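You operate a simulated robot arm through the tools that you are given. There is no shell and no other tool. Be economical: measure what you need, move in short steps, check, and stop when the job is done.

You are at the controls of a simulated robot arm. One attempt, no reset.

Task
Stick the wave decal on the pine board.
Fine: lay it inside the corner marks, roll the air out with the red roller, put the roller back, peel the backing off and lay it on the table.

Only the result counts: the job must be done as asked and must still hold three seconds after the hand-in. Knocking over, shifting, dropping, spilling or breaking anything else fails it.

Robot
A 6-joint arm with a two-finger parallel gripper, fixed in place. Base frame: the origin is at the foot of the arm, x ahead of it, y to its left, z up; the work surface is at about z = 770. Lengths are in mm, angles in degrees, forces in N, time in s.
With the tool pointing down near the work surface it reaches from about 180 to 760 mm from the base axis. Its first joint turns from -166.0 to 166.0 degrees. Payload 3.91 kg.
The TCP is the grasp point between the finger pads, 30 mm short of the fingertips. In the tool frame z runs along the fingers and y along their closing line. The gripper opens to 110 mm. The fingers are 20 mm wide and 10 mm thick; the gripper's body (48 by 112 mm) begins 55 mm behind the TCP.
Orientation is that of the tool frame in the base frame, as [roll, pitch, yaw] about the fixed x, y, z axes, in that order (R = Rz(yaw) Ry(pitch) Rx(roll)). With the fingers straight down and closing along the base's y, the tool's x points along the base's -x, its y along +y and its z along -z.

Tools
- The arm moves only by the tool apply_moves. Its argument "series" is a list of rows, each a list of 7 numbers: the shift along the tool's x, y, z in mm, then the turn, a rotation vector about the tool's x, y, z in degrees, then the finger opening in mm, from 0 to 110. In form: [[dx, dy, dz, ax, ay, az, hand], ...]. A call has 1 to 20 rows; each row shifts and turns the commanded pose from where the row before left it, along the tool's axes as they then stand. Each row takes 0.2 s and may step no farther than 50 mm and 8.6 degrees from the row before; otherwise, or with a gripper value out of range, the whole call is refused. Where a pose cannot be reached the arm comes as near as it can. A force on the tool above 40 N (or 10 N above the force at the start of the call, whichever is more), or a blocked arm, ends the call early, and 0.2 s more pass. The fingers move at their own pace (about 45 mm/s each) and stop on an object; they squeeze with about 24 N. The grip force told is the motor's: it shows also when the fingers shut on nothing. Time passes only in rows, and 0.2 s behind the last, so rows that do not move let the fingers close. It gives the time, the measured TCP pose, the force on the tool (base axes), the opening and the grip force at its end, in the units of the frame above (readings bear some noise).
- Cameras (640 x 400 px; columns grow to the right, rows downward): "scene" is fixed at [412.6, -651.3, 1592.8]; the picture's right is [0.98, 0.22, 0.00], its down [0.20, -0.88, -0.42] and it looks along [-0.09, 0.41, -0.91] (base axes); focal length 332 px, centre (320, 200). "wrist" rides on the gripper at [-36, 0, -57] in the tool frame; the picture's right is [0.00, -1.00, 0.00], its down [0.97, 0.00, -0.24] and it looks along [0.24, 0.00, 0.97] (tool axes); focal length 218 px, centre (320, 200). There is no depth. A picture from a camera that has moved, and an enlarged one, comes with that camera's place and axes in the base frame and with its lens. The place of the scene camera against the robot may be out by one fixed shift of up to 18 mm in any direction.
- snapshot(camera): a new picture of that camera. It takes no simulated time.
- move_column(by): slides the trunk up (or, below 0, down) by that many mm; the arm rides with it, the base frame stays. It gives what a move gives, with no picture.
- zoom(camera, box): a new picture of the part [left, top, right, bottom] of that camera's present view, enlarged. It takes no simulated time.
- close_job(): hands the job in; it is judged then, once.

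Work in short steps. Places have to be worked out from the pictures, the camera data and where the tool is seen: move nearer, look again, correct. Check each grasp and each placing, and mend what went wrong. You have 120 turns and 76 pictures in all, those below and enlarged ones among them. Open the gripper and draw the arm clear of the work before you hand the job in, unless the task says otherwise; then end with one line.

The tools are called after ">>>" as name(argument=value, ...) on one line, values as JSON. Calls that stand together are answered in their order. apply_moves: Moves the arm, as the interface text tells. Its arguments: {"type":"object","properties":{"series":{"type":"array","items":{"type":"array","items":{"type":"number"}}}},"required":["series"]} The other tools are called the same way: move_column (by) slides the trunk up or down; snapshot (camera) takes a picture; zoom (camera, box) takes an enlarged picture of a part of a camera's view; close_job () hands the job in.

At the start:

```text
time: 0.0
ee_pos: [178.4, -400.2, 1150.7]
tcp_rot: [179.9, 0.0, -180.0]
ft_force: [0.3, 0.1, 0.0]
grip_width: 109.8
grasp_force: 0.1
trunk travel left (down, up): [-500.0, 90.0]
```

scene: 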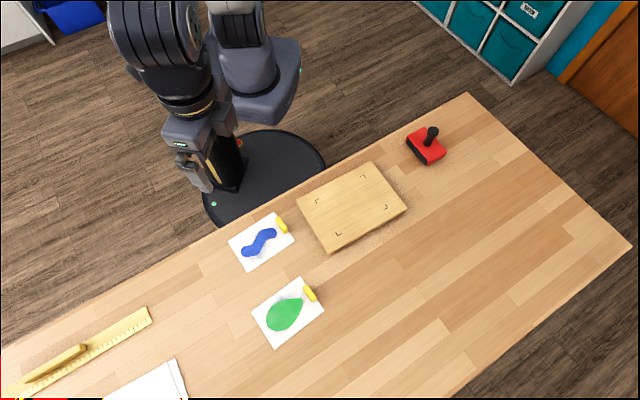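
wrist: 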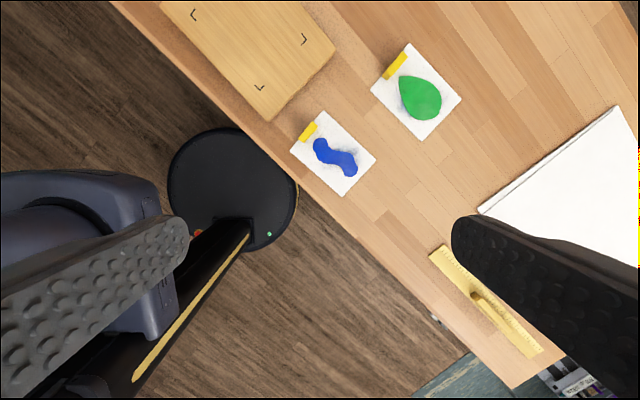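

I start with enlarged views of the sheets, the board and the roller, to see how the decal, its backing and tab are built.

>>> zoom(camera="scene", box=[220, 150, 420, 275])

>>> zoom(camera="scene", box=[380, 110, 476, 170])

>>> zoom(camera="wrist", box=[140, 0, 460, 200])

```text
3.20 times, centred on (320, 212) of scene
camera zoom: at [412.6, -651.3, 1592.8], right [0.98, 0.22, 0.0], down [0.2, -0.88, -0.42], along [-0.09, 0.41, -0.91], focal length 1064 px, centre (320, 160)
```

zoom: 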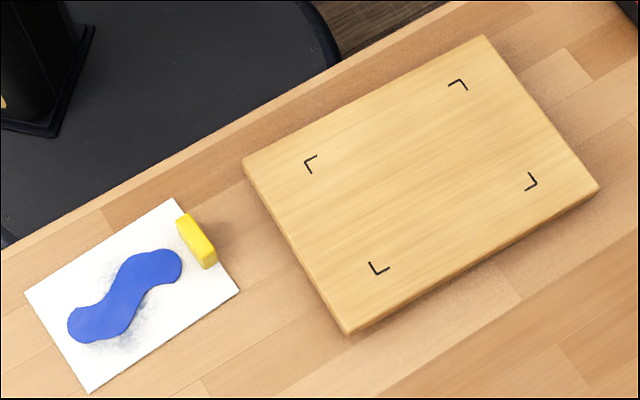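

```text
6.67 times, centred on (428, 140) of scene
camera zoom: at [412.6, -651.3, 1592.8], right [0.98, 0.22, 0.0], down [0.2, -0.88, -0.42], along [-0.09, 0.41, -0.91], focal length 2216 px, centre (-400, 600)
```

zoom: 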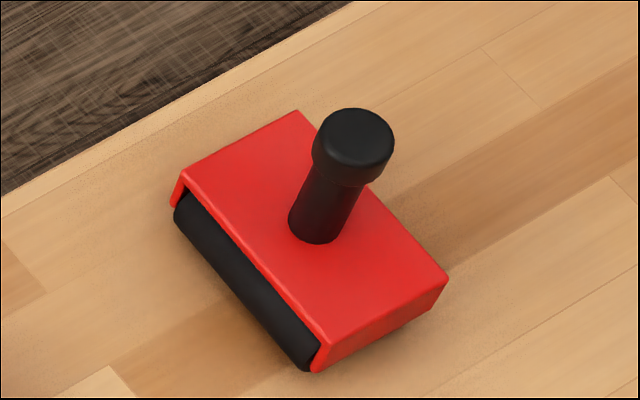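

```text
2.00 times, centred on (300, 100) of wrist
camera zoom: at [214.1, -397.7, 1207.6], right [0.0, -1.0, 0.0], down [-0.97, 0.0, 0.24], along [-0.24, 0.0, -0.97], focal length 436 px, centre (360, 400)
```

zoom: 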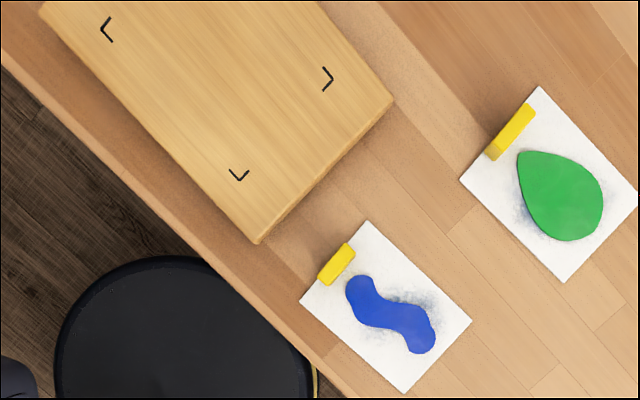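

The blue sheet sits near (200, -430) with its yellow tab on the side facing the board. I lower the open gripper over it and turn the fingers about 45° to match the sheet, then look closer.

>>> apply_moves(series=[[-10, -15, 45, 0, 0, 0, 110], [-10, -15, 45, 0, 0, 0, 110], [0, 0, 45, 0, 0, 0, 110], [0, 0, 45, 0, 0, 0, 110], [0, 0, 0, 0, 0, 8, 110], [0, 0, 0, 0, 0, 8, 110], [0, 0, 0, 0, 0, 8, 110], [0, 0, 0, 0, 0, 8, 110], [0, 0, 0, 0, 0, 8, 110]])

>>> snapshot(camera="wrist")

```text
time: 2.0
ee_pos: [198.7, -429.8, 969.0]
tcp_rot: [-179.9, 0.0, 139.8]
ft_force: [0.0, -0.2, -1.0]
grip_width: 110.0
grasp_force: 0.1
trunk travel left (down, up): [-500.0, 90.0]
```

```text
70 pictures are left
camera wrist: at [225.2, -451.1, 1027.1], right [-0.64, -0.76, 0.0], down [-0.74, 0.63, 0.24], along [-0.18, 0.15, -0.97], focal length 218 px, centre (320, 200)
```

wrist: 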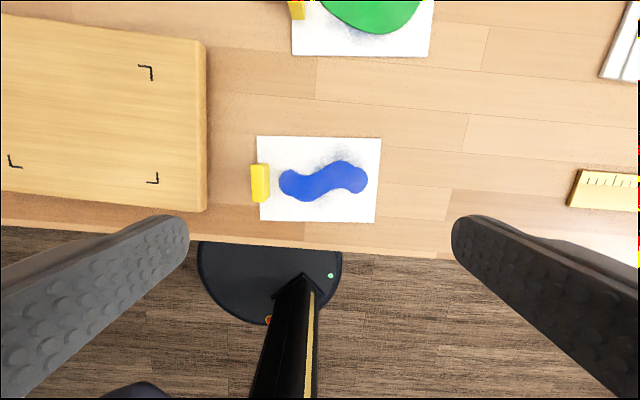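

The sheet is nearly in line with the fingers. I enlarge it to see which way the decal faces and how the tab is fixed.

>>> zoom(camera="wrist", box=[240, 120, 400, 230])

>>> zoom(camera="wrist", box=[0, 0, 210, 220])

```text
3.64 times, centred on (320, 175) of wrist
camera zoom: at [225.2, -451.1, 1027.1], right [-0.64, -0.76, 0.0], down [-0.74, 0.63, 0.24], along [-0.18, 0.15, -0.97], focal length 794 px, centre (320, 291)
```

zoom: 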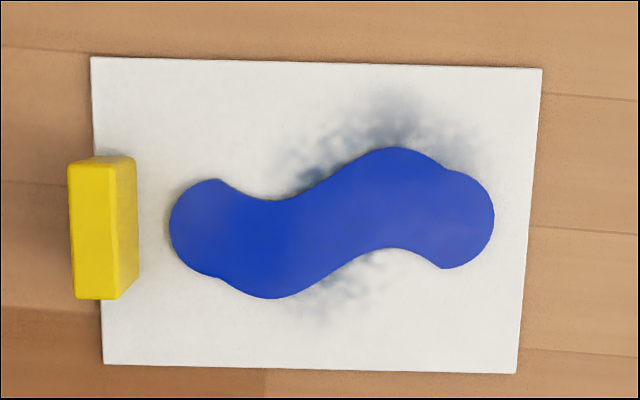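

```text
1.82 times, centred on (105, 110) of wrist
camera zoom: at [225.2, -451.1, 1027.1], right [-0.64, -0.76, 0.0], down [-0.74, 0.63, 0.24], along [-0.18, 0.15, -0.97], focal length 397 px, centre (711, 364)
```

zoom: 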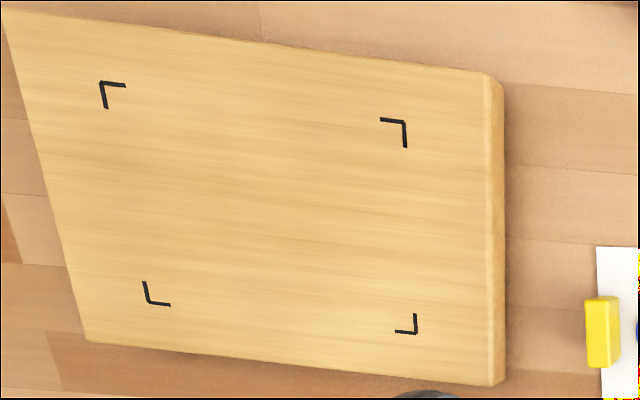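

The geometry works out: a 140×100 mm sheet centred near (195, -423), long axis at about 48.5°, with an upright tab centred near (238, -375), roughly 35 mm tall. The board marks are at about 43.3°. I move over the tab with a part-open hand (the board is close) and look again.

>>> apply_moves(series=[[2.5, 33, 0, 0, 0, 1.3, 40], [2.5, 34, 0, 0, 0, 0, 40], [0, 0, 45, 0, 0, 0, 40], [0, 0, 44, 0, 0, 0, 40], [0, 0, 0, 0, 0, 0, 40]])

>>> snapshot(camera="wrist")

>>> snapshot(camera="scene")

```text
time: 3.2
ee_pos: [238.3, -373.5, 881.5]
tcp_rot: [180.0, 0.0, 138.6]
ft_force: [-0.5, -1.2, 0.2]
grip_width: 40.2
grasp_force: 0.0
trunk travel left (down, up): [-500.0, 90.0]
```

```text
67 pictures are left
camera wrist: at [263.6, -396.6, 937.7], right [-0.66, -0.75, 0.0], down [-0.73, 0.64, 0.24], along [-0.18, 0.16, -0.97], focal length 218 px, centre (320, 200)
```

wrist: 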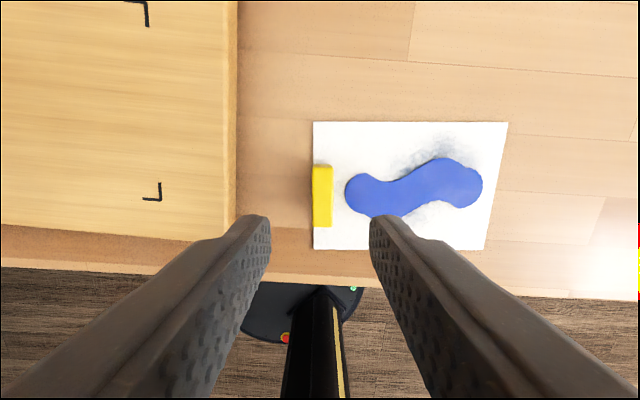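

```text
66 pictures are left
```

scene: 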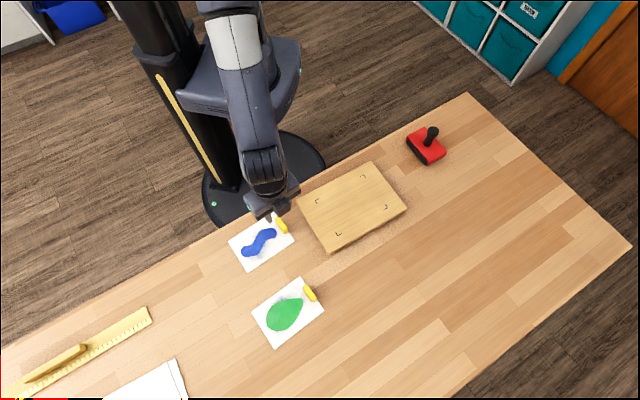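

The tab is centred between the fingers (about 1.5 mm off toward the sheet). I correct that, descend to z≈806 and close on it.

>>> apply_moves(series=[[0, -1.5, 35, 0, 0, 0, 40], [0, 0, 30, 0, 0, 0, 40], [0, 0, 10.5, 0, 0, 0, 40], [0, 0, 0, 0, 0, 0, 40]])

>>> snapshot(camera="wrist")

```text
time: 4.2
ee_pos: [239.5, -376.2, 804.5]
tcp_rot: [-180.0, -0.1, 138.7]
ft_force: [-0.2, -0.4, 0.5]
grip_width: 40.1
grasp_force: 0.0
trunk travel left (down, up): [-500.0, 90.0]
```

```text
65 pictures are left
camera wrist: at [264.7, -398.2, 861.3], right [-0.66, -0.75, 0.0], down [-0.73, 0.64, 0.24], along [-0.18, 0.16, -0.97], focal length 218 px, centre (320, 200)
```

wrist: 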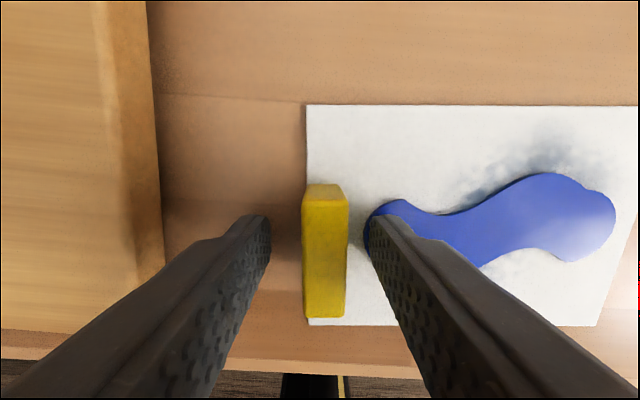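

The fingers straddle the tab. I shift another 1.5 mm and close.

>>> apply_moves(series=[[0, -1.5, 0, 0, 0, 0, 30], [0, 0, 0, 0, 0, 0, 20], [0, 0, 0, 0, 0, 0, 8], [0, 0, 0, 0, 0, 0, 5], [0, 0, 0, 0, 0, 0, 5]])

>>> snapshot(camera="wrist")

```text
time: 5.4
ee_pos: [237.4, -378.1, 804.1]
tcp_rot: [180.0, 0.0, 138.7]
ft_force: [0.1, 0.0, -0.3]
grip_width: 13.2
grasp_force: 23.5
trunk travel left (down, up): [-500.0, 90.0]
```

```text
64 pictures are left
camera wrist: at [263.5, -399.6, 861.4], right [-0.66, -0.75, 0.0], down [-0.73, 0.64, 0.24], along [-0.18, 0.16, -0.97], focal length 218 px, centre (320, 200)
```

wrist: 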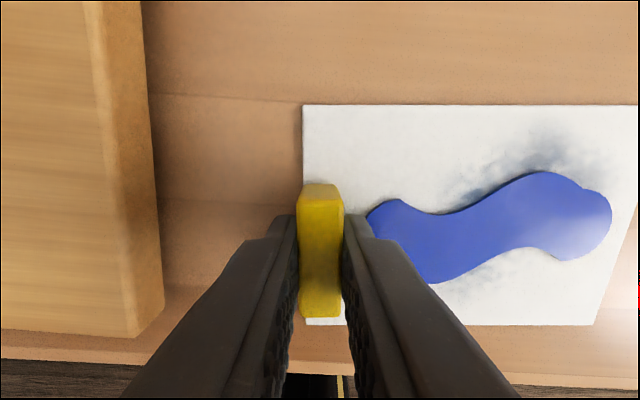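

The tab is gripped (13 mm, 23.5 N). I lift 120 mm straight up and look for sag and how it hangs.

>>> apply_moves(series=[[0, 0, -15, 0, 0, 0, 5], [0, 0, -30, 0, 0, 0, 5], [0, 0, -40, 0, 0, 0, 5], [0, 0, -35, 0, 0, 0, 5], [0, 0, 0, 0, 0, 0, 5]])

>>> snapshot(camera="wrist")

>>> zoom(camera="scene", box=[220, 150, 420, 275])

```text
time: 6.6
ee_pos: [236.0, -376.5, 926.4]
tcp_rot: [180.0, 0.0, 138.6]
ft_force: [0.9, 0.9, -0.7]
grip_width: 13.4
grasp_force: 23.9
trunk travel left (down, up): [-500.0, 90.0]
```

```text
63 pictures are left
camera wrist: at [262.3, -398.5, 984.6], right [-0.66, -0.75, 0.0], down [-0.73, 0.64, 0.24], along [-0.18, 0.16, -0.97], focal length 218 px, centre (320, 200)
```

wrist: 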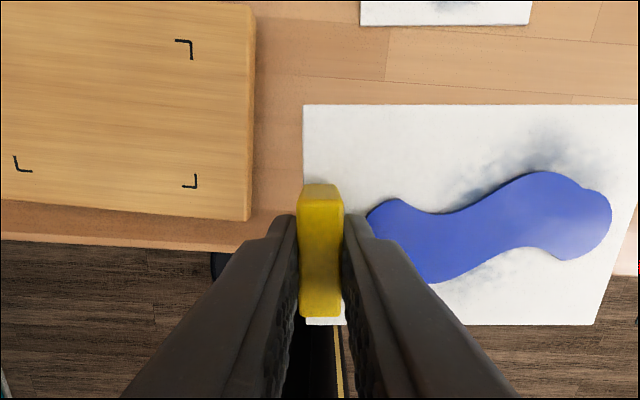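

```text
3.20 times, centred on (320, 212) of scene
camera zoom: at [412.6, -651.3, 1592.8], right [0.98, 0.22, 0.0], down [0.2, -0.88, -0.42], along [-0.09, 0.41, -0.91], focal length 1064 px, centre (320, 160)
```

zoom: 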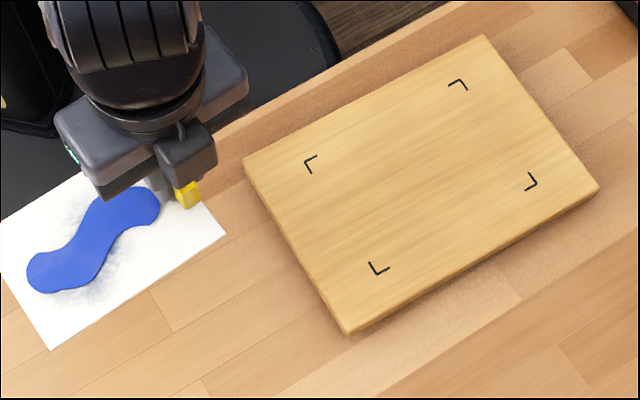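

The sheet is stiff and hangs level: in the tool frame its centre is at about (-1, -63), square with the fingers. I move beside the board, turn 5.2° to its angle, and look at all four marks from above.

>>> apply_moves(series=[[-17, 27, 0, 0, 0, 1.7, 5], [-17, 27, 0, 0, 0, 1.7, 5], [-17, 28, 0, 0, 0, 1.8, 5], [0, 0, 0, 0, 0, 0, 5]])

>>> snapshot(camera="wrist")

>>> zoom(camera="wrist", box=[0, 50, 320, 250])

```text
time: 7.6
ee_pos: [329.5, -351.8, 926.2]
tcp_rot: [-179.9, 0.1, 133.5]
ft_force: [0.7, -0.1, -0.3]
grip_width: 13.1
grasp_force: 24.0
trunk travel left (down, up): [-500.0, 90.0]
```

```text
61 pictures are left
camera wrist: at [352.3, -374.7, 982.7], right [-0.73, -0.69, 0.0], down [-0.67, 0.7, 0.24], along [-0.17, 0.17, -0.97], focal length 218 px, centre (320, 200)
```

wrist: 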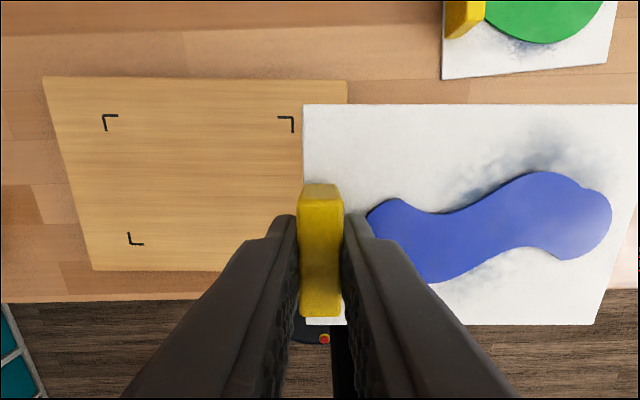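

```text
2.00 times, centred on (160, 150) of wrist
camera zoom: at [352.3, -374.7, 982.7], right [-0.73, -0.69, 0.0], down [-0.67, 0.7, 0.24], along [-0.17, 0.17, -0.97], focal length 436 px, centre (640, 300)
```

zoom: 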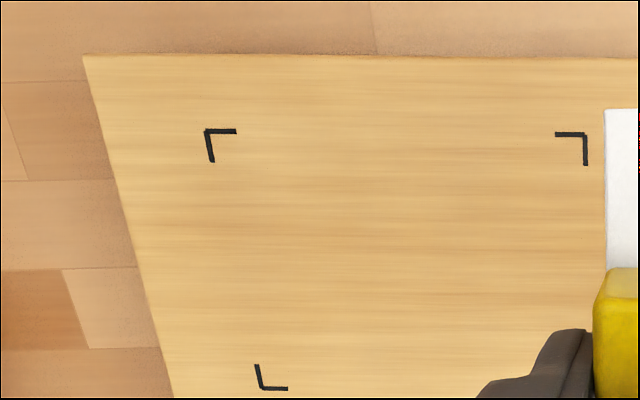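

The three visible marks give a rectangle of about 150×110 mm, so the sheet has 5 mm margin, with board top near z≈800. The sheet needs +0.5° and a shift of about (-3, +160). I move over the marks and descend to about 20 mm above.

>>> apply_moves(series=[[-3, 0, 0, 0, 0, 0.5, 5], [0, 40, 0, 0, 0, 0, 5], [0, 40, 0, 0, 0, 0, 5], [0, 40, 0, 0, 0, 0, 5], [0, 39.8, 0, 0, 0, 0, 5], [0, 0, 40, 0, 0, 0, 5], [0, 0, 28, 0, 0, 0, 5], [0, 0, 0, 0, 0, 0, 5]])

>>> snapshot(camera="wrist")

>>> zoom(camera="scene", box=[280, 140, 420, 260])

```text
time: 9.4
ee_pos: [450.6, -246.4, 858.6]
tcp_rot: [-180.0, 0.0, 133.0]
ft_force: [0.0, 0.1, -0.5]
grip_width: 13.0
grasp_force: 24.3
trunk travel left (down, up): [-500.0, 90.0]
```

```text
59 pictures are left
camera wrist: at [473.6, -270.5, 915.4], right [-0.73, -0.68, 0.0], down [-0.66, 0.71, 0.24], along [-0.16, 0.18, -0.97], focal length 218 px, centre (320, 200)
```

wrist: 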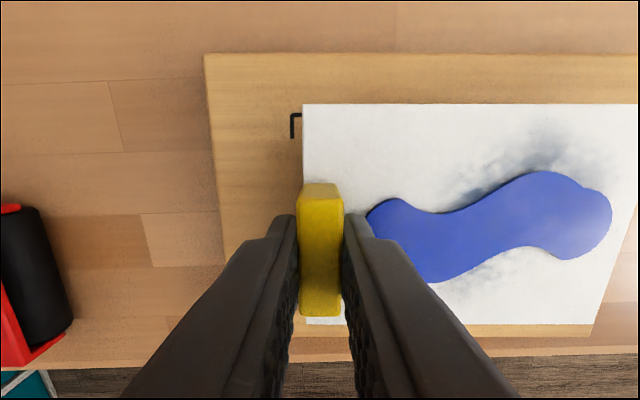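

```text
3.33 times, centred on (350, 200) of scene
camera zoom: at [412.6, -651.3, 1592.8], right [0.98, 0.22, 0.0], down [0.2, -0.88, -0.42], along [-0.09, 0.41, -0.91], focal length 1108 px, centre (220, 200)
```

zoom: 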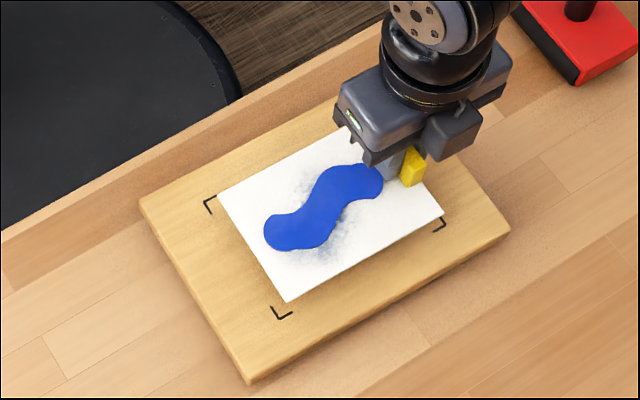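

The visible mark corner lies about (+4, +3.4) mm from where it should be relative to the sheet corner. I correct and descend further to about 5 mm above the board.

>>> apply_moves(series=[[4, 3.4, 0, 0, 0, 0, 5], [0, 0, 14, 0, 0, 0, 5], [0, 0, 0, 0, 0, 0, 5], [0, 0, 0, 0, 0, 0, 5]])

>>> zoom(camera="wrist", box=[200, 50, 360, 150])

>>> zoom(camera="scene", box=[290, 165, 402, 235])

```text
time: 10.4
ee_pos: [449.8, -240.6, 843.8]
tcp_rot: [180.0, 0.0, 133.1]
ft_force: [-0.4, 0.4, -0.6]
grip_width: 13.1
grasp_force: 24.0
trunk travel left (down, up): [-500.0, 90.0]
```

```text
4.00 times, centred on (280, 100) of wrist
camera zoom: at [472.7, -265.1, 902.6], right [-0.73, -0.68, 0.0], down [-0.66, 0.71, 0.24], along [-0.16, 0.18, -0.97], focal length 873 px, centre (480, 600)
```

zoom: 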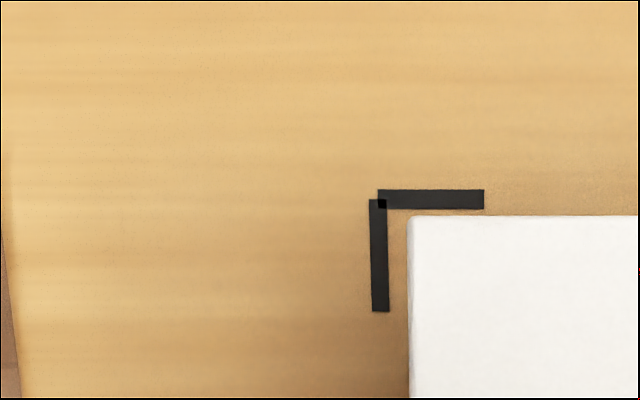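

```text
5.71 times, centred on (346, 200) of scene
camera zoom: at [412.6, -651.3, 1592.8], right [0.98, 0.22, 0.0], down [0.2, -0.88, -0.42], along [-0.09, 0.41, -0.91], focal length 1899 px, centre (171, 200)
```

zoom: 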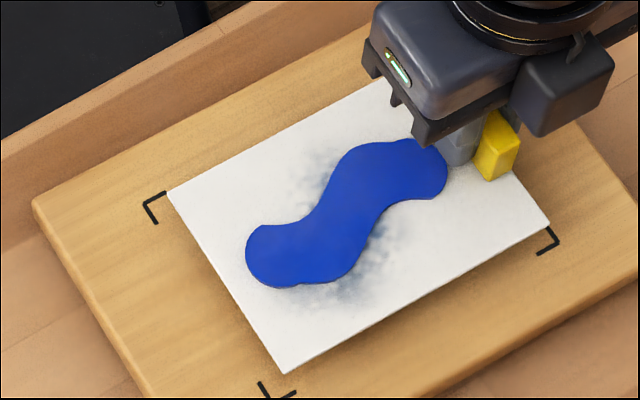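

Sheet corner sits about 5 mm inside this mark in both directions. I lower in small steps until I feel the board.

>>> apply_moves(series=[[0, 0, 3, 0, 0, 0, 5], [0, 0, 2, 0, 0, 0, 5], [0, 0, 1, 0, 0, 0, 5], [0, 0, 0, 0, 0, 0, 5]])

>>> zoom(camera="scene", box=[290, 165, 402, 235])

```text
time: 11.4
ee_pos: [448.5, -239.7, 838.7]
tcp_rot: [180.0, 0.0, 133.0]
ft_force: [-0.3, -0.5, -0.2]
grip_width: 13.1
grasp_force: 23.9
trunk travel left (down, up): [-500.0, 90.0]
```

```text
5.71 times, centred on (346, 200) of scene
camera zoom: at [412.6, -651.3, 1592.8], right [0.98, 0.22, 0.0], down [0.2, -0.88, -0.42], along [-0.09, 0.41, -0.91], focal length 1899 px, centre (171, 200)
```

zoom: 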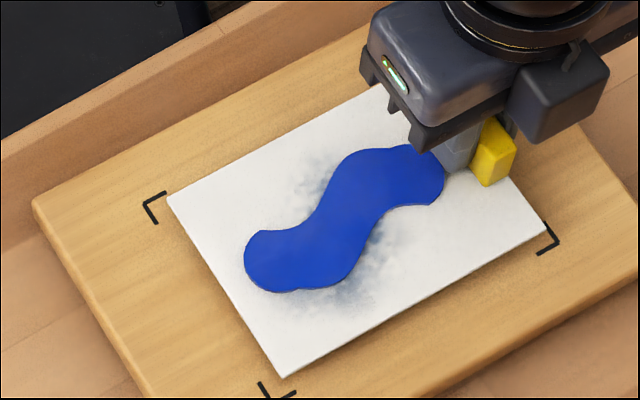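

No contact yet at 838.7; I keep lowering by 1 mm steps.

>>> apply_moves(series=[[0, 0, 1, 0, 0, 0, 5], [0, 0, 1, 0, 0, 0, 5], [0, 0, 1, 0, 0, 0, 5], [0, 0, 0, 0, 0, 0, 5]])

```text
time: 12.4
ee_pos: [448.6, -240.8, 834.9]
tcp_rot: [179.9, 0.0, 133.0]
ft_force: [0.0, 1.1, -0.9]
grip_width: 13.0
grasp_force: 23.6
trunk travel left (down, up): [-500.0, 90.0]
```

>>> apply_moves(series=[[0, 0, 1, 0, 0, 0, 5], [0, 0, 1, 0, 0, 0, 5], [0, 0, 0, 0, 0, 0, 5]])

>>> zoom(camera="scene", box=[290, 165, 402, 235])

>>> zoom(camera="wrist", box=[200, 50, 360, 150])

```text
time: 13.2
ee_pos: [448.3, -240.8, 831.7]
tcp_rot: [180.0, 0.0, 133.0]
ft_force: [-0.2, -0.5, 0.7]
grip_width: 13.0
grasp_force: 24.0
trunk travel left (down, up): [-500.0, 90.0]
```

```text
5.71 times, centred on (346, 200) of scene
camera zoom: at [412.6, -651.3, 1592.8], right [0.98, 0.22, 0.0], down [0.2, -0.88, -0.42], along [-0.09, 0.41, -0.91], focal length 1899 px, centre (171, 200)
```

zoom: 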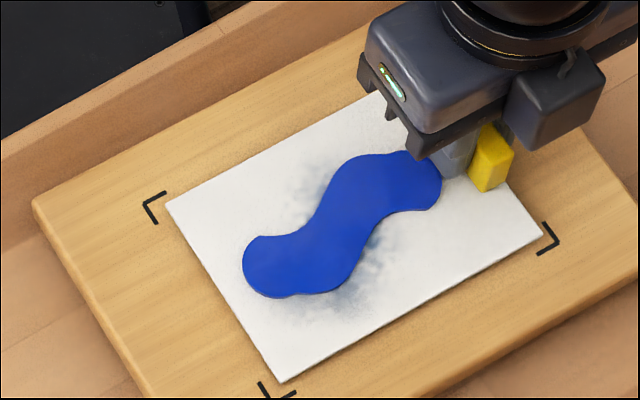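

```text
4.00 times, centred on (280, 100) of wrist
camera zoom: at [471.8, -264.9, 890.0], right [-0.73, -0.68, 0.0], down [-0.66, 0.71, 0.24], along [-0.16, 0.18, -0.97], focal length 873 px, centre (480, 600)
```

zoom: 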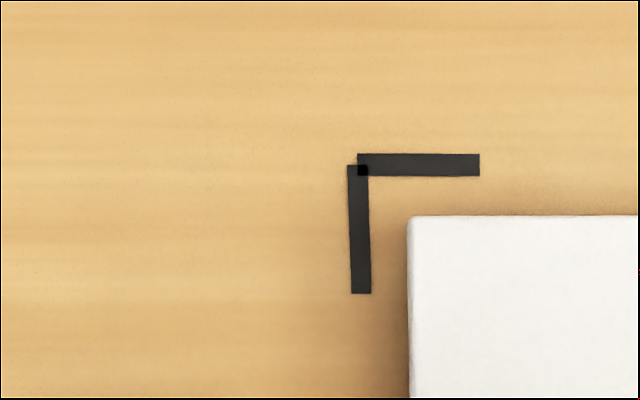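

The sheet is centred on the marks within about 1 mm as seen from the scene camera (6–8 mm gaps). Board top seems nearer z≈794, so a few more mm to contact.

>>> apply_moves(series=[[0, 0, 1, 0, 0, 0, 5], [0, 0, 1, 0, 0, 0, 5], [0, 0, 0, 0, 0, 0, 5]])

```text
time: 14.0
ee_pos: [448.8, -240.0, 831.1]
tcp_rot: [-180.0, 0.1, 132.9]
ft_force: [0.1, 1.0, 5.4]
grip_width: 13.1
grasp_force: 24.0
trunk travel left (down, up): [-500.0, 90.0]
```

Contact: 5.4 N upward at TCP 831. I check the placing before opening.

>>> zoom(camera="scene", box=[290, 170, 402, 240])

>>> snapshot(camera="wrist")

```text
5.71 times, centred on (346, 205) of scene
camera zoom: at [412.6, -651.3, 1592.8], right [0.98, 0.22, 0.0], down [0.2, -0.88, -0.42], along [-0.09, 0.41, -0.91], focal length 1899 px, centre (171, 171)
```

zoom: 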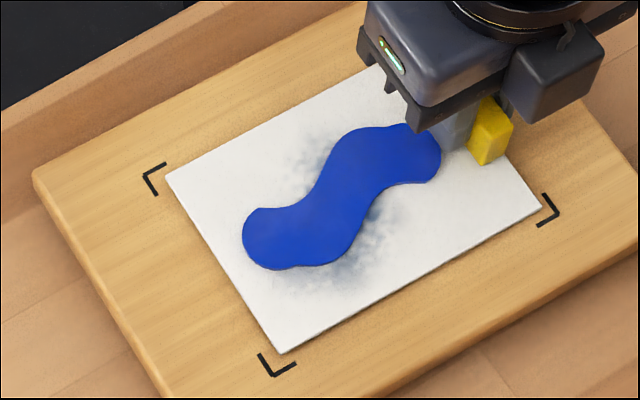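

```text
51 pictures are left
camera wrist: at [471.7, -264.7, 888.2], right [-0.73, -0.68, 0.0], down [-0.66, 0.71, 0.24], along [-0.16, 0.17, -0.97], focal length 218 px, centre (320, 200)
```

wrist: 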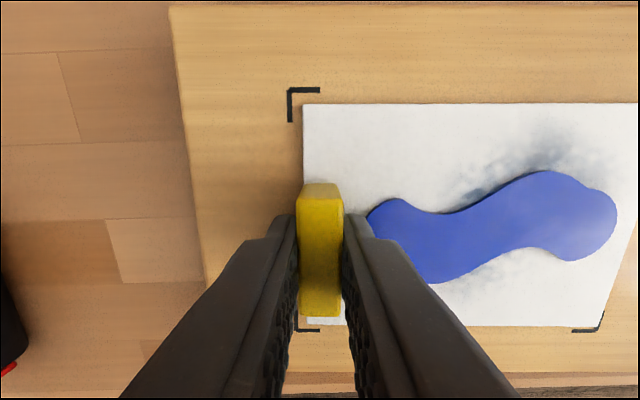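

The sheet lies within all four marks with 5–8 mm clear on each side. I take off the preload, open the fingers and rise straight up.

>>> apply_moves(series=[[0, 0, -1.5, 0, 0, 0, 5], [0, 0, 0, 0, 0, 0, 25], [0, 0, 0, 0, 0, 0, 35], [0, 0, 0, 0, 0, 0, 40], [0, 0, -30, 0, 0, 0, 40], [0, 0, -45, 0, 0, 0, 40], [0, 0, -45, 0, 0, 0, 40], [0, 0, 0, 0, 0, 0, 40]])

>>> snapshot(camera="wrist")

```text
time: 15.8
ee_pos: [452.9, -242.2, 953.1]
tcp_rot: [180.0, -0.1, 133.1]
ft_force: [-0.2, 0.7, -0.8]
grip_width: 40.0
grasp_force: 0.0
trunk travel left (down, up): [-500.0, 90.0]
```

```text
50 pictures are left
camera wrist: at [474.6, -266.1, 1011.3], right [-0.73, -0.68, 0.0], down [-0.66, 0.71, 0.24], along [-0.16, 0.18, -0.97], focal length 218 px, centre (320, 200)
```

wrist: 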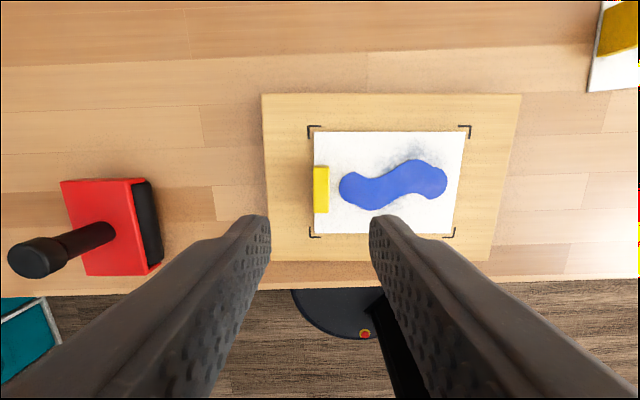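

The sheet sits squarely inside the marks, released cleanly. Now to the roller: its handle base is near (579, -58), the handle top near z≈850. I move above it and look.

>>> apply_moves(series=[[9, 43, 0, 0, 0, 0, 60], [9, 43, 0, 0, 0, 0, 60], [9, 43, 0, 0, 0, 0, 60], [9, 43, 0, 0, 0, 0, 60], [9, 43, 0, 0, 0, 0, 60], [0, 0, 0, 0, 0, 0, 60]])

>>> snapshot(camera="wrist")

>>> zoom(camera="scene", box=[380, 110, 476, 170])

```text
time: 17.2
ee_pos: [579.9, -58.6, 953.6]
tcp_rot: [180.0, 0.0, 133.0]
ft_force: [0.1, -0.2, -0.3]
grip_width: 60.1
grasp_force: 0.1
trunk travel left (down, up): [-500.0, 90.0]
```

```text
49 pictures are left
camera wrist: at [601.9, -82.9, 1010.5], right [-0.73, -0.68, 0.0], down [-0.66, 0.71, 0.24], along [-0.16, 0.18, -0.97], focal length 218 px, centre (320, 200)
```

wrist: 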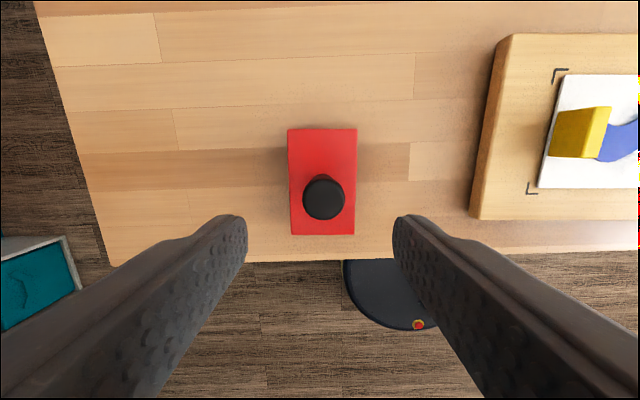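

```text
6.67 times, centred on (428, 140) of scene
camera zoom: at [412.6, -651.3, 1592.8], right [0.98, 0.22, 0.0], down [0.2, -0.88, -0.42], along [-0.09, 0.41, -0.91], focal length 2216 px, centre (-400, 600)
```

zoom: 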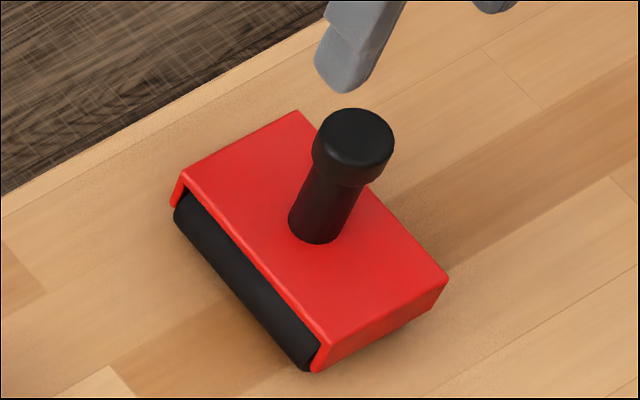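

The roller is a 100×63 mm frame with a central upright handle, directly below the TCP and already in line with my fingers. I descend around the handle in stages, correcting (+1, -2).

>>> apply_moves(series=[[1, -2, 30, 0, 0, 0, 50], [0, 0, 40, 0, 0, 0, 50], [0, 0, 20, 0, 0, 0, 50], [0, 0, 0, 0, 0, 0, 50]])

>>> snapshot(camera="wrist")

>>> zoom(camera="scene", box=[380, 110, 476, 170])

```text
time: 18.2
ee_pos: [572.1, -62.1, 862.9]
tcp_rot: [-180.0, 0.1, 133.1]
ft_force: [-0.1, -0.2, 0.3]
grip_width: 50.0
grasp_force: 0.0
trunk travel left (down, up): [-500.0, 90.0]
```

```text
47 pictures are left
camera wrist: at [596.4, -85.3, 920.7], right [-0.73, -0.68, 0.0], down [-0.66, 0.71, 0.24], along [-0.16, 0.18, -0.97], focal length 218 px, centre (320, 200)
```

wrist: 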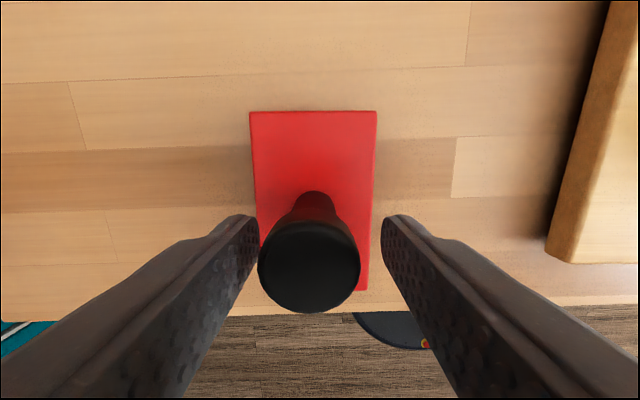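

```text
6.67 times, centred on (428, 140) of scene
camera zoom: at [412.6, -651.3, 1592.8], right [0.98, 0.22, 0.0], down [0.2, -0.88, -0.42], along [-0.09, 0.41, -0.91], focal length 2216 px, centre (-400, 600)
```

zoom: 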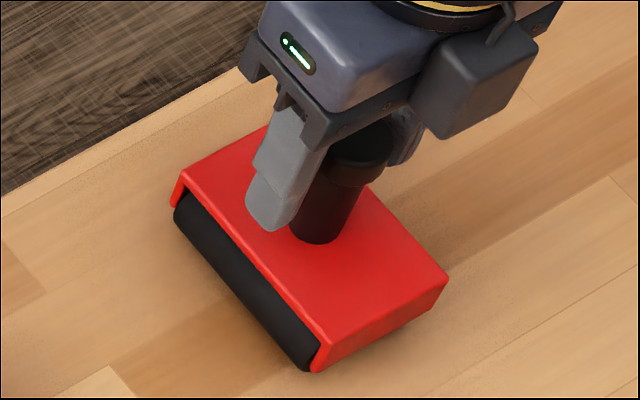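

The handle cap is about 3 mm to the +y side. I centre on it and descend carefully until the fingertips are just above the frame.

>>> apply_moves(series=[[-1, 3, 0, 0, 0, 0, 50], [0, 0, 8, 0, 0, 0, 50], [0, 0, 5, 0, 0, 0, 50], [0, 0, 0, 0, 0, 0, 50]])

>>> snapshot(camera="wrist")

>>> zoom(camera="scene", box=[380, 110, 476, 170])

```text
time: 19.2
ee_pos: [577.2, -60.3, 849.5]
tcp_rot: [180.0, 0.0, 133.1]
ft_force: [0.1, -0.2, 0.4]
grip_width: 50.2
grasp_force: 0.1
trunk travel left (down, up): [-500.0, 90.0]
```

```text
45 pictures are left
camera wrist: at [600.7, -84.7, 906.8], right [-0.73, -0.68, 0.0], down [-0.66, 0.71, 0.24], along [-0.16, 0.18, -0.97], focal length 218 px, centre (320, 200)
```

wrist: 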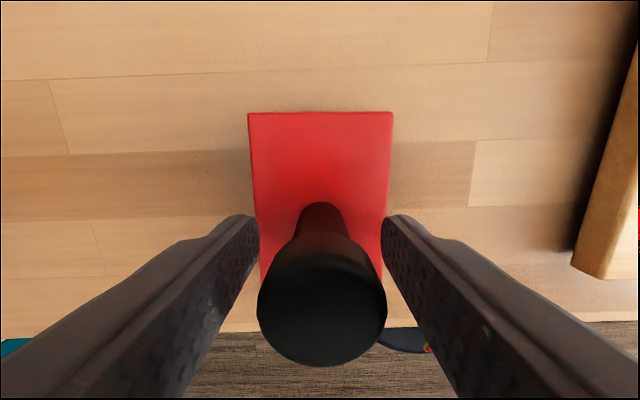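

```text
6.67 times, centred on (428, 140) of scene
camera zoom: at [412.6, -651.3, 1592.8], right [0.98, 0.22, 0.0], down [0.2, -0.88, -0.42], along [-0.09, 0.41, -0.91], focal length 2216 px, centre (-400, 600)
```

zoom: 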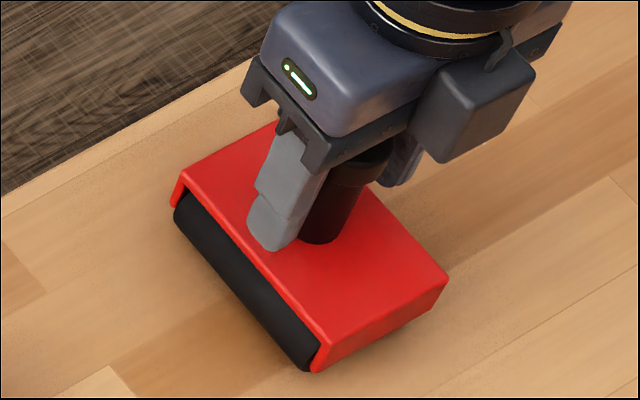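

Centred. Frame top is near z≈807, so tips should touch it at TCP≈837. I go down in small steps.

>>> apply_moves(series=[[0, 0, 6, 0, 0, 0, 46], [0, 0, 2, 0, 0, 0, 46], [0, 0, 1, 0, 0, 0, 46], [0, 0, 0, 0, 0, 0, 46]])

```text
time: 20.2
ee_pos: [577.6, -61.0, 839.9]
tcp_rot: [180.0, 0.0, 133.1]
ft_force: [-0.3, 0.1, -0.8]
grip_width: 46.0
grasp_force: 0.1
trunk travel left (down, up): [-500.0, 90.0]
```

No contact at 839.9; two more steps.

>>> apply_moves(series=[[0, 0, 1, 0, 0, 0, 46], [0, 0, 1, 0, 0, 0, 46], [0, 0, 1, 0, 0, 0, 46], [0, 0, 0, 0, 0, 0, 46]])

>>> zoom(camera="scene", box=[380, 110, 476, 170])

```text
time: 21.2
ee_pos: [578.1, -60.4, 836.6]
tcp_rot: [-180.0, 0.0, 133.0]
ft_force: [-0.3, 0.5, 1.4]
grip_width: 45.8
grasp_force: 0.0
trunk travel left (down, up): [-500.0, 90.0]
```

```text
6.67 times, centred on (428, 140) of scene
camera zoom: at [412.6, -651.3, 1592.8], right [0.98, 0.22, 0.0], down [0.2, -0.88, -0.42], along [-0.09, 0.41, -0.91], focal length 2216 px, centre (-400, 600)
```

zoom: 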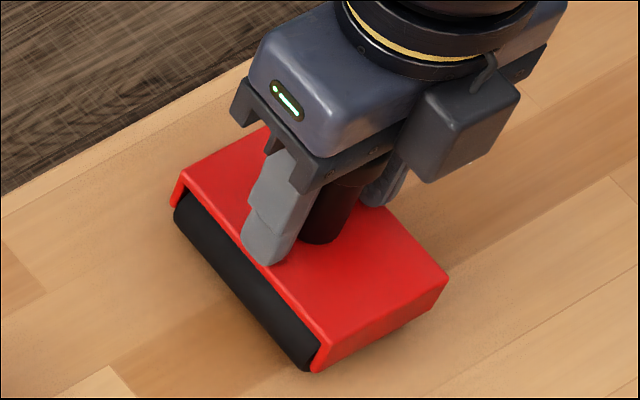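

The tips are at the frame within a millimetre. I close on the handle.

>>> apply_moves(series=[[0, 0, 0, 0, 0, 0, 34], [0, 0, 0, 0, 0, 0, 24], [0, 0, 0, 0, 0, 0, 15], [0, 0, 0, 0, 0, 0, 10], [0, 0, 0, 0, 0, 0, 10]])

>>> zoom(camera="scene", box=[380, 110, 476, 170])

```text
time: 22.4
ee_pos: [576.2, -59.9, 837.1]
tcp_rot: [179.9, -0.1, 133.1]
ft_force: [0.8, 1.0, 2.3]
grip_width: 29.1
grasp_force: 24.4
trunk travel left (down, up): [-500.0, 90.0]
```

```text
6.67 times, centred on (428, 140) of scene
camera zoom: at [412.6, -651.3, 1592.8], right [0.98, 0.22, 0.0], down [0.2, -0.88, -0.42], along [-0.09, 0.41, -0.91], focal length 2216 px, centre (-400, 600)
```

zoom: 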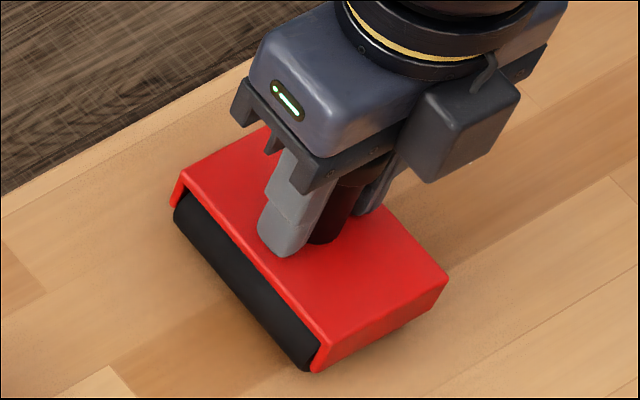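

Gripped at 29 mm. Home for the roller: TCP (577, -60.3, 837), yaw 133.1. I lift and look for tilting.

>>> apply_moves(series=[[0, 0, -10, 0, 0, 0, 10], [0, 0, -30, 0, 0, 0, 10], [0, 0, -40, 0, 0, 0, 10], [0, 0, 0, 0, 0, 0, 10]])

>>> zoom(camera="scene", box=[390, 90, 486, 150])

>>> snapshot(camera="wrist")

```text
time: 23.4
ee_pos: [574.8, -60.8, 918.7]
tcp_rot: [-179.9, 0.0, 133.0]
ft_force: [-0.5, -0.1, -1.5]
grip_width: 29.0
grasp_force: 23.5
trunk travel left (down, up): [-500.0, 90.0]
```

```text
6.67 times, centred on (438, 120) of scene
camera zoom: at [412.6, -651.3, 1592.8], right [0.98, 0.22, 0.0], down [0.2, -0.88, -0.42], along [-0.09, 0.41, -0.91], focal length 2216 px, centre (-467, 733)
```

zoom: 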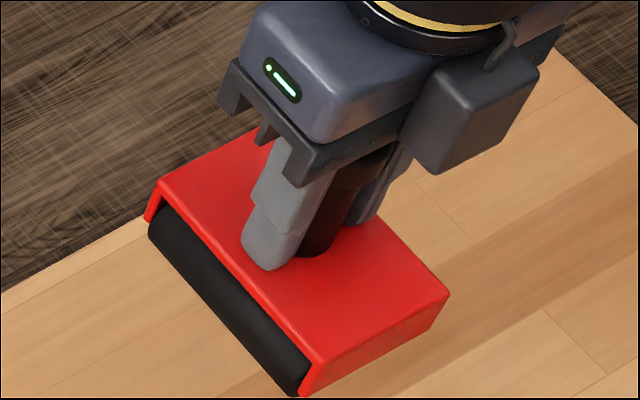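

```text
40 pictures are left
camera wrist: at [597.6, -85.3, 975.8], right [-0.73, -0.68, 0.0], down [-0.66, 0.71, 0.24], along [-0.16, 0.18, -0.97], focal length 218 px, centre (320, 200)
```

wrist: 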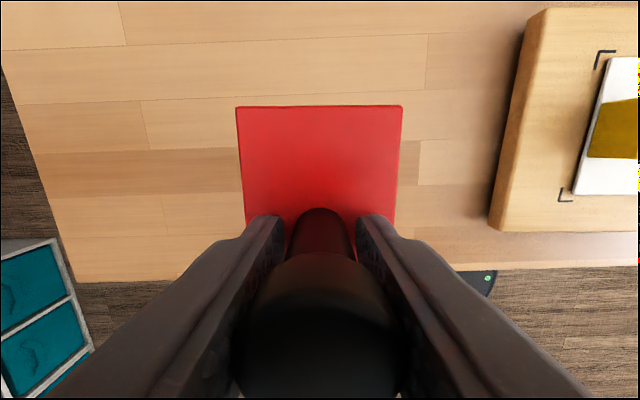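

The roller hangs level, its bottom 67 mm below the TCP. The sheet centre is now about (403, -284). I carry the roller high over the sheet to a contact line 22 mm on the tab side of centre (clear of the tab) and look.

>>> apply_moves(series=[[-7.7, -42.6, 0, 0, 0, 0, 10], [-7.7, -42.6, 0, 0, 0, 0, 10], [-7.7, -42.7, 0, 0, 0, 0, 10], [-7.7, -42.7, 0, 0, 0, 0, 10], [-7.8, -42.7, 0, 0, 0, 0, 10], [-7.8, -42.7, 0, 0, 0, 0, 10], [0, 0, 0, 0, 0, 0, 10]])

>>> snapshot(camera="wrist")

>>> zoom(camera="scene", box=[280, 140, 424, 230])

```text
time: 25.0
ee_pos: [422.3, -267.6, 917.3]
tcp_rot: [-180.0, 0.0, 133.0]
ft_force: [-0.9, -0.5, -2.3]
grip_width: 29.0
grasp_force: 24.3
trunk travel left (down, up): [-500.0, 90.0]
```

```text
39 pictures are left
camera wrist: at [445.5, -292.0, 973.8], right [-0.73, -0.68, 0.0], down [-0.66, 0.71, 0.24], along [-0.16, 0.18, -0.97], focal length 218 px, centre (320, 200)
```

wrist: 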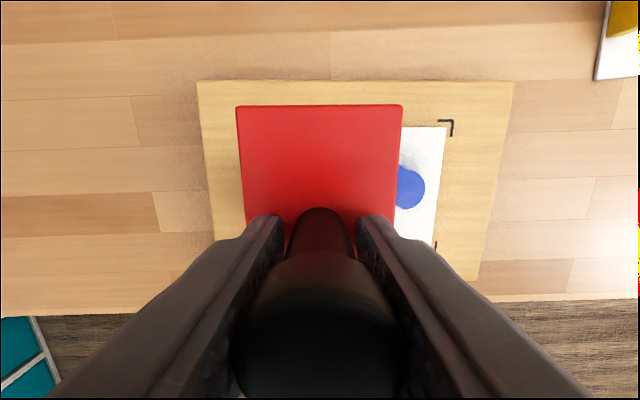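

```text
4.44 times, centred on (352, 185) of scene
camera zoom: at [412.6, -651.3, 1592.8], right [0.98, 0.22, 0.0], down [0.2, -0.88, -0.42], along [-0.09, 0.41, -0.91], focal length 1477 px, centre (178, 267)
```

zoom: 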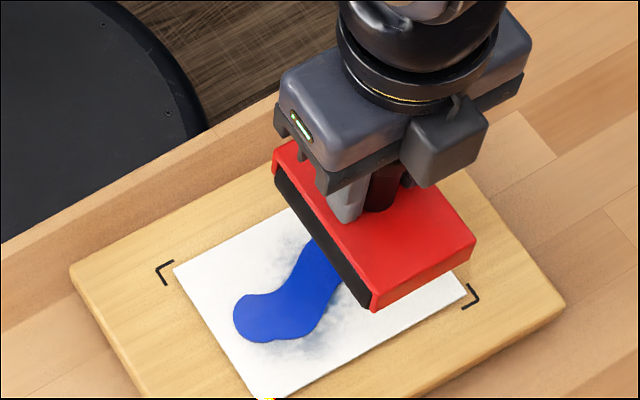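

The sheet's far edge is 97 mm away, so I'm at about +27 mm; I back off 6 mm for tab clearance and descend to just above the sheet.

>>> apply_moves(series=[[0, -6, 0, 0, 0, 0, 10], [0, 0, 25, 0, 0, 0, 10], [0, 0, 15, 0, 0, 0, 10], [0, 0, 5, 0, 0, 0, 10], [0, 0, 0, 0, 0, 0, 10]])

>>> zoom(camera="scene", box=[290, 150, 418, 230])

>>> snapshot(camera="wrist")

```text
time: 26.2
ee_pos: [417.4, -272.9, 871.4]
tcp_rot: [-179.9, 0.0, 133.0]
ft_force: [-0.1, -0.6, -2.2]
grip_width: 29.2
grasp_force: 24.5
trunk travel left (down, up): [-500.0, 90.0]
```

```text
5.00 times, centred on (354, 190) of scene
camera zoom: at [412.6, -651.3, 1592.8], right [0.98, 0.22, 0.0], down [0.2, -0.88, -0.42], along [-0.09, 0.41, -0.91], focal length 1662 px, centre (150, 250)
```

zoom: 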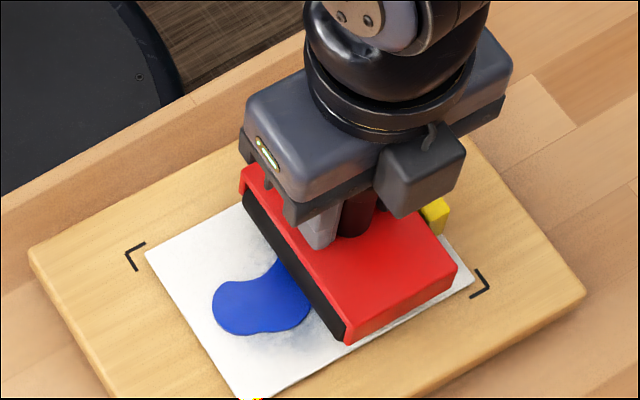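

```text
36 pictures are left
camera wrist: at [440.6, -297.2, 928.8], right [-0.73, -0.68, 0.0], down [-0.66, 0.71, 0.24], along [-0.16, 0.18, -0.97], focal length 218 px, centre (320, 200)
```

wrist: 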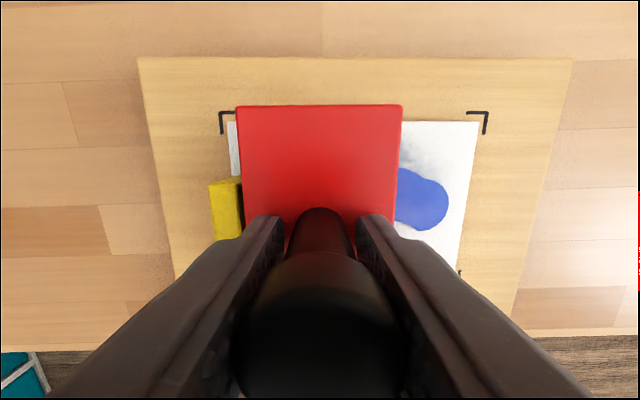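

Clearance to the tab is about 4–5 mm. I lower by 1 mm steps to pressing contact (expected near 865).

>>> apply_moves(series=[[0, 0, 2, 0, 0, 0, 10], [0, 0, 1, 0, 0, 0, 10], [0, 0, 1, 0, 0, 0, 10], [0, 0, 1, 0, 0, 0, 10], [0, 0, 0, 0, 0, 0, 10]])

```text
time: 27.4
ee_pos: [416.8, -272.4, 867.4]
tcp_rot: [-179.9, 0.1, 133.0]
ft_force: [0.9, 0.4, 3.4]
grip_width: 29.1
grasp_force: 23.8
trunk travel left (down, up): [-500.0, 90.0]
```

Contact has begun (+5 N against free air). I press a little more.

>>> apply_moves(series=[[0, 0, 1, 0, 0, 0, 10], [0, 0, 0.7, 0, 0, 0, 10], [0, 0, 0, 0, 0, 0, 10]])

```text
time: 28.2
ee_pos: [416.5, -272.7, 866.2]
tcp_rot: [-180.0, 0.1, 133.0]
ft_force: [-0.5, 0.6, 10.3]
grip_width: 29.2
grasp_force: 24.0
trunk travel left (down, up): [-500.0, 90.0]
```

Pressing at about 12 N. I roll away from the tab in slow short strokes, watching the force.

>>> apply_moves(series=[[0, -6, 0, 0, 0, 0, 10], [0, -6, 0, 0, 0, 0, 10], [0, -6, 0, 0, 0, 0, 10], [0, -6, 0, 0, 0, 0, 10], [0, 0, 0, 0, 0, 0, 10]])

>>> snapshot(camera="wrist")

```text
time: 29.4
ee_pos: [398.6, -289.9, 866.0]
tcp_rot: [-180.0, 0.0, 132.9]
ft_force: [7.5, 6.5, 12.7]
grip_width: 29.0
grasp_force: 23.6
trunk travel left (down, up): [-500.0, 90.0]
```

```text
35 pictures are left
camera wrist: at [421.8, -314.0, 923.5], right [-0.73, -0.68, 0.0], down [-0.66, 0.71, 0.24], along [-0.16, 0.17, -0.97], focal length 218 px, centre (320, 200)
```

wrist: 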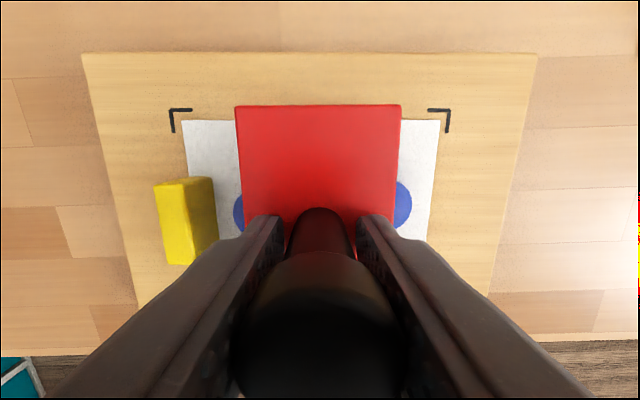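

Drag is about 10 N; board and sheet haven't moved visibly. I ease the pressure by 1 mm and roll on in smaller steps.

>>> apply_moves(series=[[0, 0, -1, 0, 0, 0, 10], [0, -5, 0, 0, 0, 0, 10], [0, -5, 0, 0, 0, 0, 10], [0, -5, 0, 0, 0, 0, 10], [0, -5, 0, 0, 0, 0, 10]])

>>> zoom(camera="scene", box=[290, 150, 418, 230])

```text
time: 30.6
ee_pos: [383.7, -301.8, 866.7]
tcp_rot: [-180.0, 0.0, 133.0]
ft_force: [4.4, 3.7, 6.0]
grip_width: 29.0
grasp_force: 24.4
trunk travel left (down, up): [-500.0, 90.0]
```

```text
5.00 times, centred on (354, 190) of scene
camera zoom: at [412.6, -651.3, 1592.8], right [0.98, 0.22, 0.0], down [0.2, -0.88, -0.42], along [-0.09, 0.41, -0.91], focal length 1662 px, centre (150, 250)
```

zoom: 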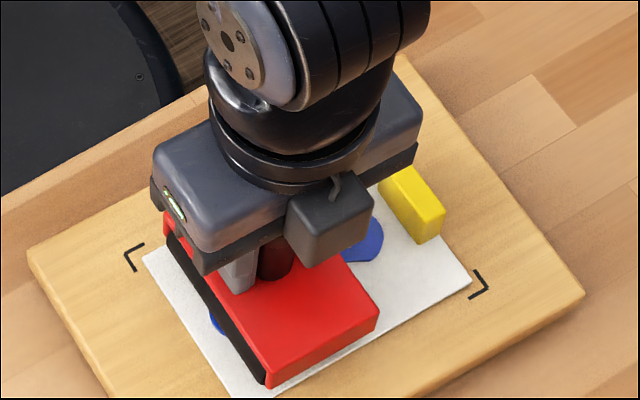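

Force is about 8 N now and everything stays put within about a millimetre. I roll on to the far end of the decal.

>>> apply_moves(series=[[0, -5, 0, 0, 0, 0, 10], [0, -5, 0, 0, 0, 0, 10], [0, -5, 0, 0, 0, 0, 10], [0, -5, 0, 0, 0, 0, 10], [0, -5, 0, 0, 0, 0, 10], [0, -5, 0, 0, 0, 0, 10], [0, -5, 0, 0, 0, 0, 10], [0, 0, 0, 0, 0, 0, 10]])

>>> zoom(camera="scene", box=[290, 150, 418, 230])

```text
time: 32.4
ee_pos: [357.6, -326.5, 866.0]
tcp_rot: [179.9, 0.0, 133.0]
ft_force: [2.7, 3.4, 7.6]
grip_width: 29.1
grasp_force: 23.7
trunk travel left (down, up): [-500.0, 90.0]
```

```text
5.00 times, centred on (354, 190) of scene
camera zoom: at [412.6, -651.3, 1592.8], right [0.98, 0.22, 0.0], down [0.2, -0.88, -0.42], along [-0.09, 0.41, -0.91], focal length 1662 px, centre (150, 250)
```

zoom: 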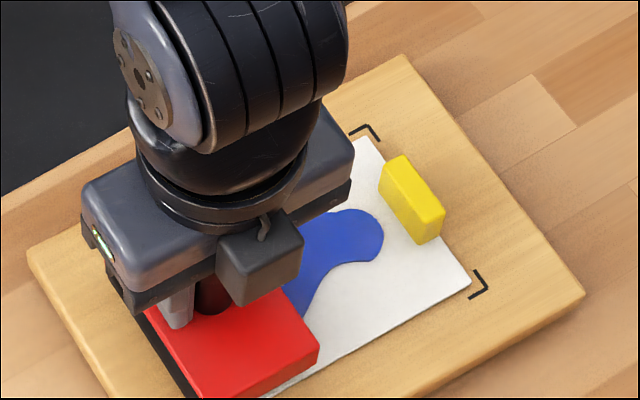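

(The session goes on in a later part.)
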